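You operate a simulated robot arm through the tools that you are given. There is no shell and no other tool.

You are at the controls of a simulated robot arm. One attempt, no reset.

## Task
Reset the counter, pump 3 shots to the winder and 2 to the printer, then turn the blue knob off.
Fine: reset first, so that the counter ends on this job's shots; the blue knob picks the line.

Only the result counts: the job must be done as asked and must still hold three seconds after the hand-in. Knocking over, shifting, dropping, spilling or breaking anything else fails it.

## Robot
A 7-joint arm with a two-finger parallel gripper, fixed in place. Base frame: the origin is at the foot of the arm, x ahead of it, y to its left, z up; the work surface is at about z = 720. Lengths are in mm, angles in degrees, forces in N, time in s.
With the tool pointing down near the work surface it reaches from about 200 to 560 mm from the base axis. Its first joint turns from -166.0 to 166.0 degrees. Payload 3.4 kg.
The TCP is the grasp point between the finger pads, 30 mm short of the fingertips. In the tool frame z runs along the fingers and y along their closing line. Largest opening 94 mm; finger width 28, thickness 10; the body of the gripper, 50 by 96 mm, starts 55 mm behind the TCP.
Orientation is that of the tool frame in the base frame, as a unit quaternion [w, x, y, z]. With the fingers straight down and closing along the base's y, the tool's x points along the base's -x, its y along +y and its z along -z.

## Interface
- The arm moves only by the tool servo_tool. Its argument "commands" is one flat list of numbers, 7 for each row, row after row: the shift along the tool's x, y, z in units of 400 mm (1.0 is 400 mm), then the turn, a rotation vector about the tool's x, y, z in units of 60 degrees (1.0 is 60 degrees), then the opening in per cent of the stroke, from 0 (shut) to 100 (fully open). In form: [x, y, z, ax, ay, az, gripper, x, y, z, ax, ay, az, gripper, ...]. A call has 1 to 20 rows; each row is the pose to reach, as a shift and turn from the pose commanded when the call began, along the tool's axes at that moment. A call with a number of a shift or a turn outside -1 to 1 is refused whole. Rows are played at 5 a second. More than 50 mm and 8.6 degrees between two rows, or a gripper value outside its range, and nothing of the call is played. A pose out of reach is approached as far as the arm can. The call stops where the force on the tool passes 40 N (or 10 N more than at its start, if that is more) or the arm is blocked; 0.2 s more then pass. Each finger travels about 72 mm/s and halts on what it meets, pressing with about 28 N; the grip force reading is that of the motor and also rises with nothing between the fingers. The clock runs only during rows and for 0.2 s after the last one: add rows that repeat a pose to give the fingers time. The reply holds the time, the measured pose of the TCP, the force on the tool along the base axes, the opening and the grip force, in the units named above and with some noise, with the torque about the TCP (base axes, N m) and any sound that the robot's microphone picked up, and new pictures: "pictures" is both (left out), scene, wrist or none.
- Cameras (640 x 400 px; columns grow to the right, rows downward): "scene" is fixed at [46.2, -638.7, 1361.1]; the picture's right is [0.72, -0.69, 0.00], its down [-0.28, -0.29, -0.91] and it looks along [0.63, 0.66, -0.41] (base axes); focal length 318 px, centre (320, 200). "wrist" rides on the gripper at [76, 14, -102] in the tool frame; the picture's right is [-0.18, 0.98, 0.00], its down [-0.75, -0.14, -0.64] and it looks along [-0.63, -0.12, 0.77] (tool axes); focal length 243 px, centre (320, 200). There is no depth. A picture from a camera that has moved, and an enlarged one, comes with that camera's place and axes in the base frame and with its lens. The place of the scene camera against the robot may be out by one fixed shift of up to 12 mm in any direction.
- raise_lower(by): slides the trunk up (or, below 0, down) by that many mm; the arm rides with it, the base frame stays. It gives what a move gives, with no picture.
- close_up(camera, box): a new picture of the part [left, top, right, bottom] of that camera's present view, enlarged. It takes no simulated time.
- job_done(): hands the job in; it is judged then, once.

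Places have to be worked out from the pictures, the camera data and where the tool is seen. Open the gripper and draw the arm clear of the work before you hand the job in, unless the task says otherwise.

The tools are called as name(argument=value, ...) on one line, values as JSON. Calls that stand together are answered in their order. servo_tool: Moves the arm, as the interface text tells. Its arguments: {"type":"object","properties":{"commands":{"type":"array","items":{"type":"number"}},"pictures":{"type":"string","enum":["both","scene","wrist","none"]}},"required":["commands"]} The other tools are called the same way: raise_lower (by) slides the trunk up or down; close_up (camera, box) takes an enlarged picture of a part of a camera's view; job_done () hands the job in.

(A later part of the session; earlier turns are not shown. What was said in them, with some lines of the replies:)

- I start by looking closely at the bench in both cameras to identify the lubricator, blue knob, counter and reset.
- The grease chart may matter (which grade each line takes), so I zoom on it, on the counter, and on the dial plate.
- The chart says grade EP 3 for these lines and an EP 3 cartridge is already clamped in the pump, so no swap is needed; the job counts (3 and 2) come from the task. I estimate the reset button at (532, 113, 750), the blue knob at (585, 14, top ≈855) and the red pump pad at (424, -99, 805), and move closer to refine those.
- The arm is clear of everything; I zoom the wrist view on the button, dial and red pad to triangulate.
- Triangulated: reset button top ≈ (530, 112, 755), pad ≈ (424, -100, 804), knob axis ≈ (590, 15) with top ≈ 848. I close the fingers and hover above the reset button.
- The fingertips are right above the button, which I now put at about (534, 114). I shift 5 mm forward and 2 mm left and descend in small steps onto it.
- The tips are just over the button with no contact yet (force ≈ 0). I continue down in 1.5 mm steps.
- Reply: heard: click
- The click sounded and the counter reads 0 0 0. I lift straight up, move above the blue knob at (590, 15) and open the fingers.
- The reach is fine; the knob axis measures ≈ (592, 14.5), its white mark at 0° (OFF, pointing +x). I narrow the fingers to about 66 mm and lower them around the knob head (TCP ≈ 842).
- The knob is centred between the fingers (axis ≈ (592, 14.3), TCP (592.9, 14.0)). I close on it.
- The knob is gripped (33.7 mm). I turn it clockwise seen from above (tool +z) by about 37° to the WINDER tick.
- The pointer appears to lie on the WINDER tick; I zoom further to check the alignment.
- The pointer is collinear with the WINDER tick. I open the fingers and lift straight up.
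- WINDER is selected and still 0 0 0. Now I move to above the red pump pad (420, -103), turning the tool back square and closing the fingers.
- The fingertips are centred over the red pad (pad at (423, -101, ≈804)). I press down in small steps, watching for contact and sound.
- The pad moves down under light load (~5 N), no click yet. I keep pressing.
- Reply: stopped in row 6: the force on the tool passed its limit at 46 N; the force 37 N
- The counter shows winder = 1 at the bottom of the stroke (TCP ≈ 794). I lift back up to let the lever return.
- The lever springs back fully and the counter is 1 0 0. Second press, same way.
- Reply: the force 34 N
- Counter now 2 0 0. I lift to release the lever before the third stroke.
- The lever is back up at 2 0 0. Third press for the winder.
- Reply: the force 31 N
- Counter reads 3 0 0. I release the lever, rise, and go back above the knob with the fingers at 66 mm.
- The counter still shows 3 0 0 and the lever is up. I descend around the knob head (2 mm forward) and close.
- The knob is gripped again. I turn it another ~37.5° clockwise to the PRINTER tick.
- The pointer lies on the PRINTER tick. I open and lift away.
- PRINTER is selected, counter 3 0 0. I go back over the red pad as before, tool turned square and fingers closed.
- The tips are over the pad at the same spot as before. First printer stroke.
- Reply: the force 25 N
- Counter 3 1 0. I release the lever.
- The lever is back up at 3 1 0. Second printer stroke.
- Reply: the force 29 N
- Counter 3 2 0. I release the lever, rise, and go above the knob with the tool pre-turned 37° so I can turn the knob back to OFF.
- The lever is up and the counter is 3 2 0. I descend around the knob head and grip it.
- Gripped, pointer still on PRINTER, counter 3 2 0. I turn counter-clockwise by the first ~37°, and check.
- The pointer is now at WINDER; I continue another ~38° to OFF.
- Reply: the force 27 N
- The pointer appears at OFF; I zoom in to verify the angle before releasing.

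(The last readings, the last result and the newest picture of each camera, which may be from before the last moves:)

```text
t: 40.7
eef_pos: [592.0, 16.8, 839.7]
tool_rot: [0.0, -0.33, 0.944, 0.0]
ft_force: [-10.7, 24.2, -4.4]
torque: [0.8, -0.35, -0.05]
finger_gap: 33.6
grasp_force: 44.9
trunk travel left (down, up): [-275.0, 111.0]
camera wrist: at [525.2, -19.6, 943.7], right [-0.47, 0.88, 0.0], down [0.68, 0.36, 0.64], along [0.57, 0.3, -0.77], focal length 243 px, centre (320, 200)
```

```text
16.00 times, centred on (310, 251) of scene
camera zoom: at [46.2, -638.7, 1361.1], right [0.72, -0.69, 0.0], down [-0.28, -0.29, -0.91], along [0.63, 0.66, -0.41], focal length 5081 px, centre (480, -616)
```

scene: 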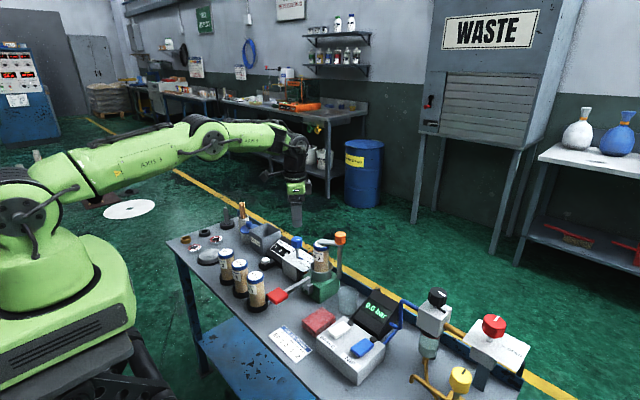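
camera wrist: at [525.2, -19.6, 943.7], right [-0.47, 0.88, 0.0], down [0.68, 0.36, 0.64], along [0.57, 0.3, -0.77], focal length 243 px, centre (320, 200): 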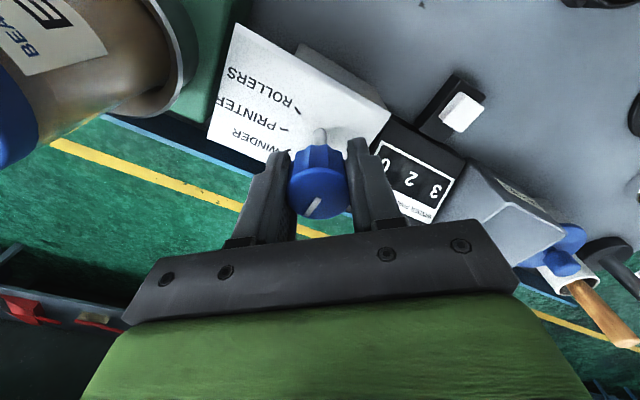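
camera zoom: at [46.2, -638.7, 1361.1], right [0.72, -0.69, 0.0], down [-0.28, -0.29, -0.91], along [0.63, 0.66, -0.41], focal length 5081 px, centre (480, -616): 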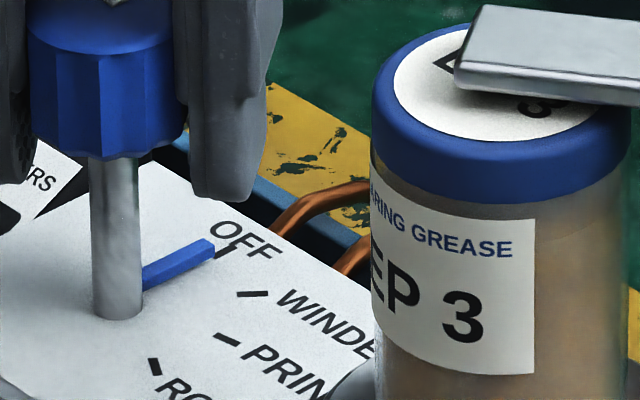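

The pointer sits at OFF (≈0–2° by my projection, same as at the start). I relieve the side load slightly, open and lift away.

servo_tool(commands=[0, 0.004, 0, 0, 0, 0, 0, 0, 0.004, 0, 0, 0, 0, 40, 0, 0.004, 0, 0, 0, 0, 70, 0, 0.004, -0.03, 0, 0, 0, 70, 0, 0.004, -0.13, 0, 0, 0, 70, 0, 0.004, -0.25, 0, 0, 0, 70], pictures="both")

close_up(camera="scene", box=[264, 225, 336, 270])

close_up(camera="wrist", box=[240, 60, 480, 210])

```text
t: 42.1
eef_pos: [592.6, 13.2, 942.7]
tool_rot: [0.001, -0.327, 0.945, -0.001]
ft_force: [0.0, -0.4, -0.6]
torque: [-0.01, 0.02, -0.02]
finger_gap: 65.7
grasp_force: 0.1
trunk travel left (down, up): [-275.0, 111.0]
camera wrist: at [524.5, -22.5, 1044.8], right [-0.46, 0.89, 0.0], down [0.68, 0.36, 0.64], along [0.57, 0.3, -0.77], focal length 243 px, centre (320, 200)
```

scene: 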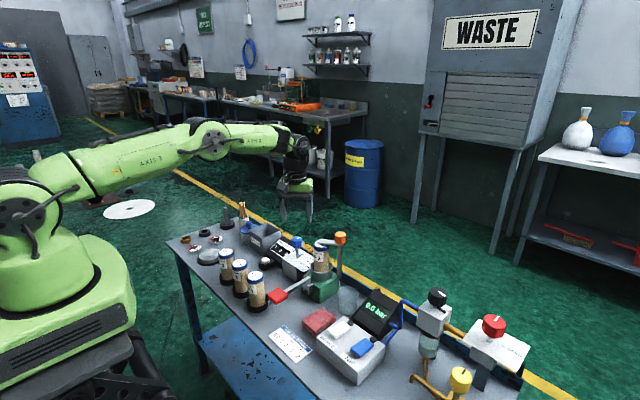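
wrist: 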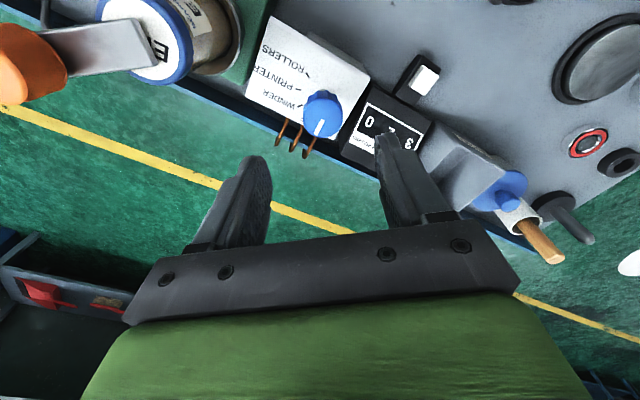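

```text
8.89 times, centred on (300, 248) of scene
camera zoom: at [46.2, -638.7, 1361.1], right [0.72, -0.69, 0.0], down [-0.28, -0.29, -0.91], along [0.63, 0.66, -0.41], focal length 2823 px, centre (498, -222)
```

zoom: 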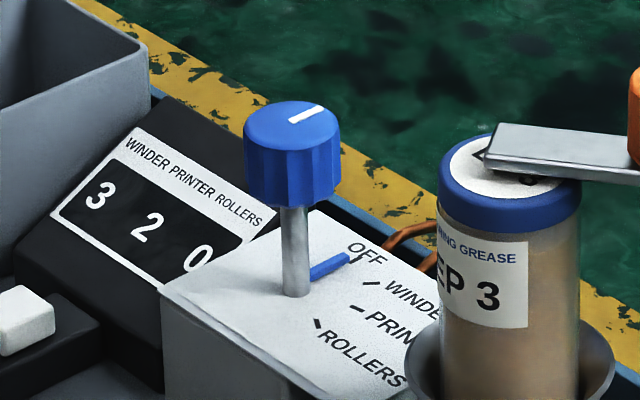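

```text
2.67 times, centred on (360, 135) of wrist
camera zoom: at [524.5, -22.5, 1044.8], right [-0.46, 0.89, 0.0], down [0.68, 0.36, 0.64], along [0.57, 0.3, -0.77], focal length 647 px, centre (213, 373)
```

zoom: 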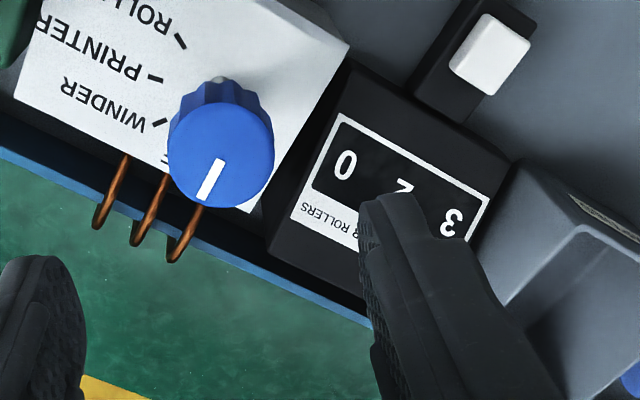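

I take the same zoom as at the start for a direct comparison of the OFF position.

close_up(camera="scene", box=[264, 230, 328, 280])

close_up(camera="scene", box=[294, 232, 326, 254])

```text
8.00 times, centred on (296, 255) of scene
camera zoom: at [46.2, -638.7, 1361.1], right [0.72, -0.69, 0.0], down [-0.28, -0.29, -0.91], along [0.63, 0.66, -0.41], focal length 2541 px, centre (512, -240)
```

zoom: 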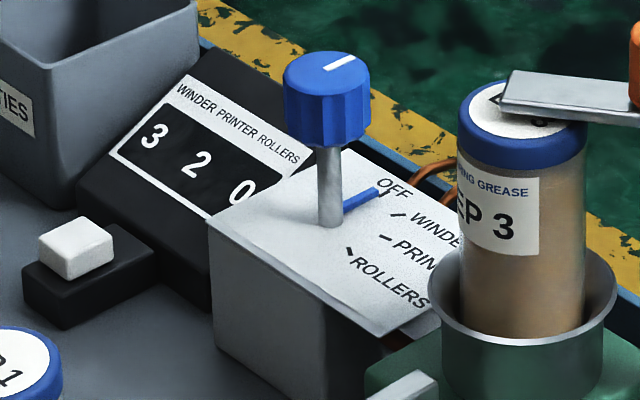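

```text
16.00 times, centred on (310, 243) of scene
camera zoom: at [46.2, -638.7, 1361.1], right [0.72, -0.69, 0.0], down [-0.28, -0.29, -0.91], along [0.63, 0.66, -0.41], focal length 5081 px, centre (480, -488)
```

zoom: 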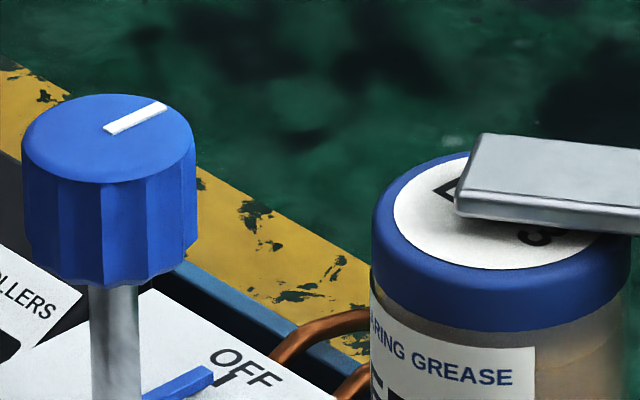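

The knob pointer looks identical to the starting OFF picture, the counter reads 3 2 0 and the lever is up. I draw the arm up and back with the gripper open, then check.

servo_tool(commands=[0, 0, -0.12, 0, 0, 0, 100, 0, 0, -0.24, 0, 0, 0, 100, 0, 0, -0.36, 0, 0, 0, 100, 0.08, 0.06, -0.4, 0, 0, 0, 100, 0.16, 0.12, -0.4, 0, 0, 0, 100, 0.24, 0.18, -0.4, 0, 0, 0, 100, 0.3, 0.23, -0.4, 0, 0, 0, 100, 0.3, 0.23, -0.4, 0, 0, 0, 100], pictures="both")

close_up(camera="scene", box=[220, 190, 380, 315])

```text
t: 43.9
eef_pos: [587.5, 13.5, 1085.5]
tool_rot: [0.001, -0.328, 0.945, 0.0]
ft_force: [-0.2, 0.5, -0.2]
torque: [0.01, 0.0, -0.03]
finger_gap: 94.0
grasp_force: 0.0
out of reach, approached as far as the arm can: row 3, 4, 5, 6, 7, 8
trunk travel left (down, up): [-275.0, 111.0]
camera wrist: at [520.9, -23.0, 1187.3], right [-0.46, 0.89, 0.0], down [0.68, 0.36, 0.64], along [0.57, 0.3, -0.77], focal length 243 px, centre (320, 200)
```

scene: 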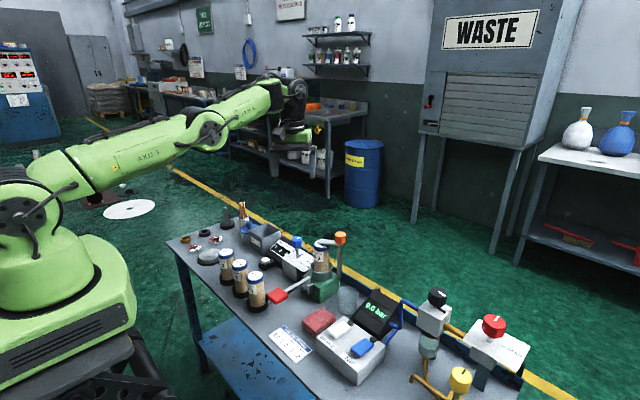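
wrist: 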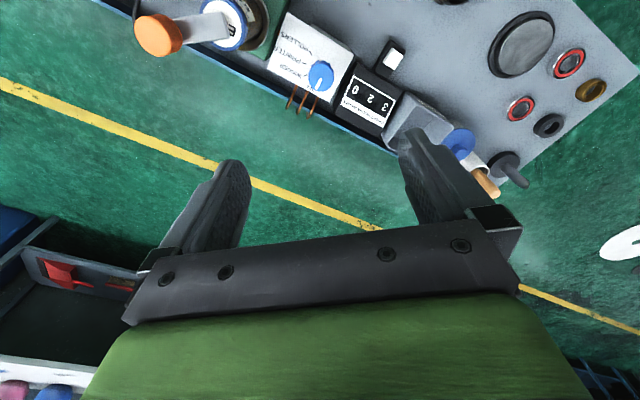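

```text
3.20 times, centred on (300, 252) of scene
camera zoom: at [46.2, -638.7, 1361.1], right [0.72, -0.69, 0.0], down [-0.28, -0.29, -0.91], along [0.63, 0.66, -0.41], focal length 1016 px, centre (384, 32)
```

zoom: 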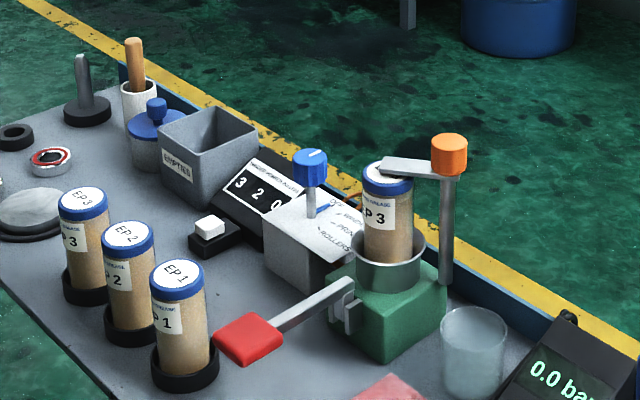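

The counter reads 3 2 0, the knob is on OFF, the lever is released, and nothing else looks moved. The arm stopped short of its last retreat pose (out of reach), but the open gripper is about 130 mm above everything on the bench, so I hand in the job.

job_done()

```text
The job is handed in.
```

The job is handed in. At my last check the counter read 3 for the winder, 2 for the printer and 0 for the rollers, and the blue knob was on OFF.

- **Reset:** I pressed the white button first, heard it click, and saw the counter go from 1 1 5 to 0 0 0.
- **Winder:** I turned the blue knob to WINDER and pumped three full strokes, and the counter went up by one each time.
- **Printer:** I turned the knob to PRINTER and pumped two full strokes, with the counter ending on 3 2 0.
- **Knob off:** I turned it back to OFF. The pointer matched its starting position in the same close-up view.

The bench chart lists different shot counts (3, 1, 2); I followed your numbers. It also calls for EP 3 grease, which was already in the pump, so I left the cartridge alone.

The lever sprang back fully after every stroke, and nothing else on the bench looked moved. On the final retreat the arm could not reach the pose I asked for. It stopped with the gripper open, about 130 mm above the tallest item on the bench.
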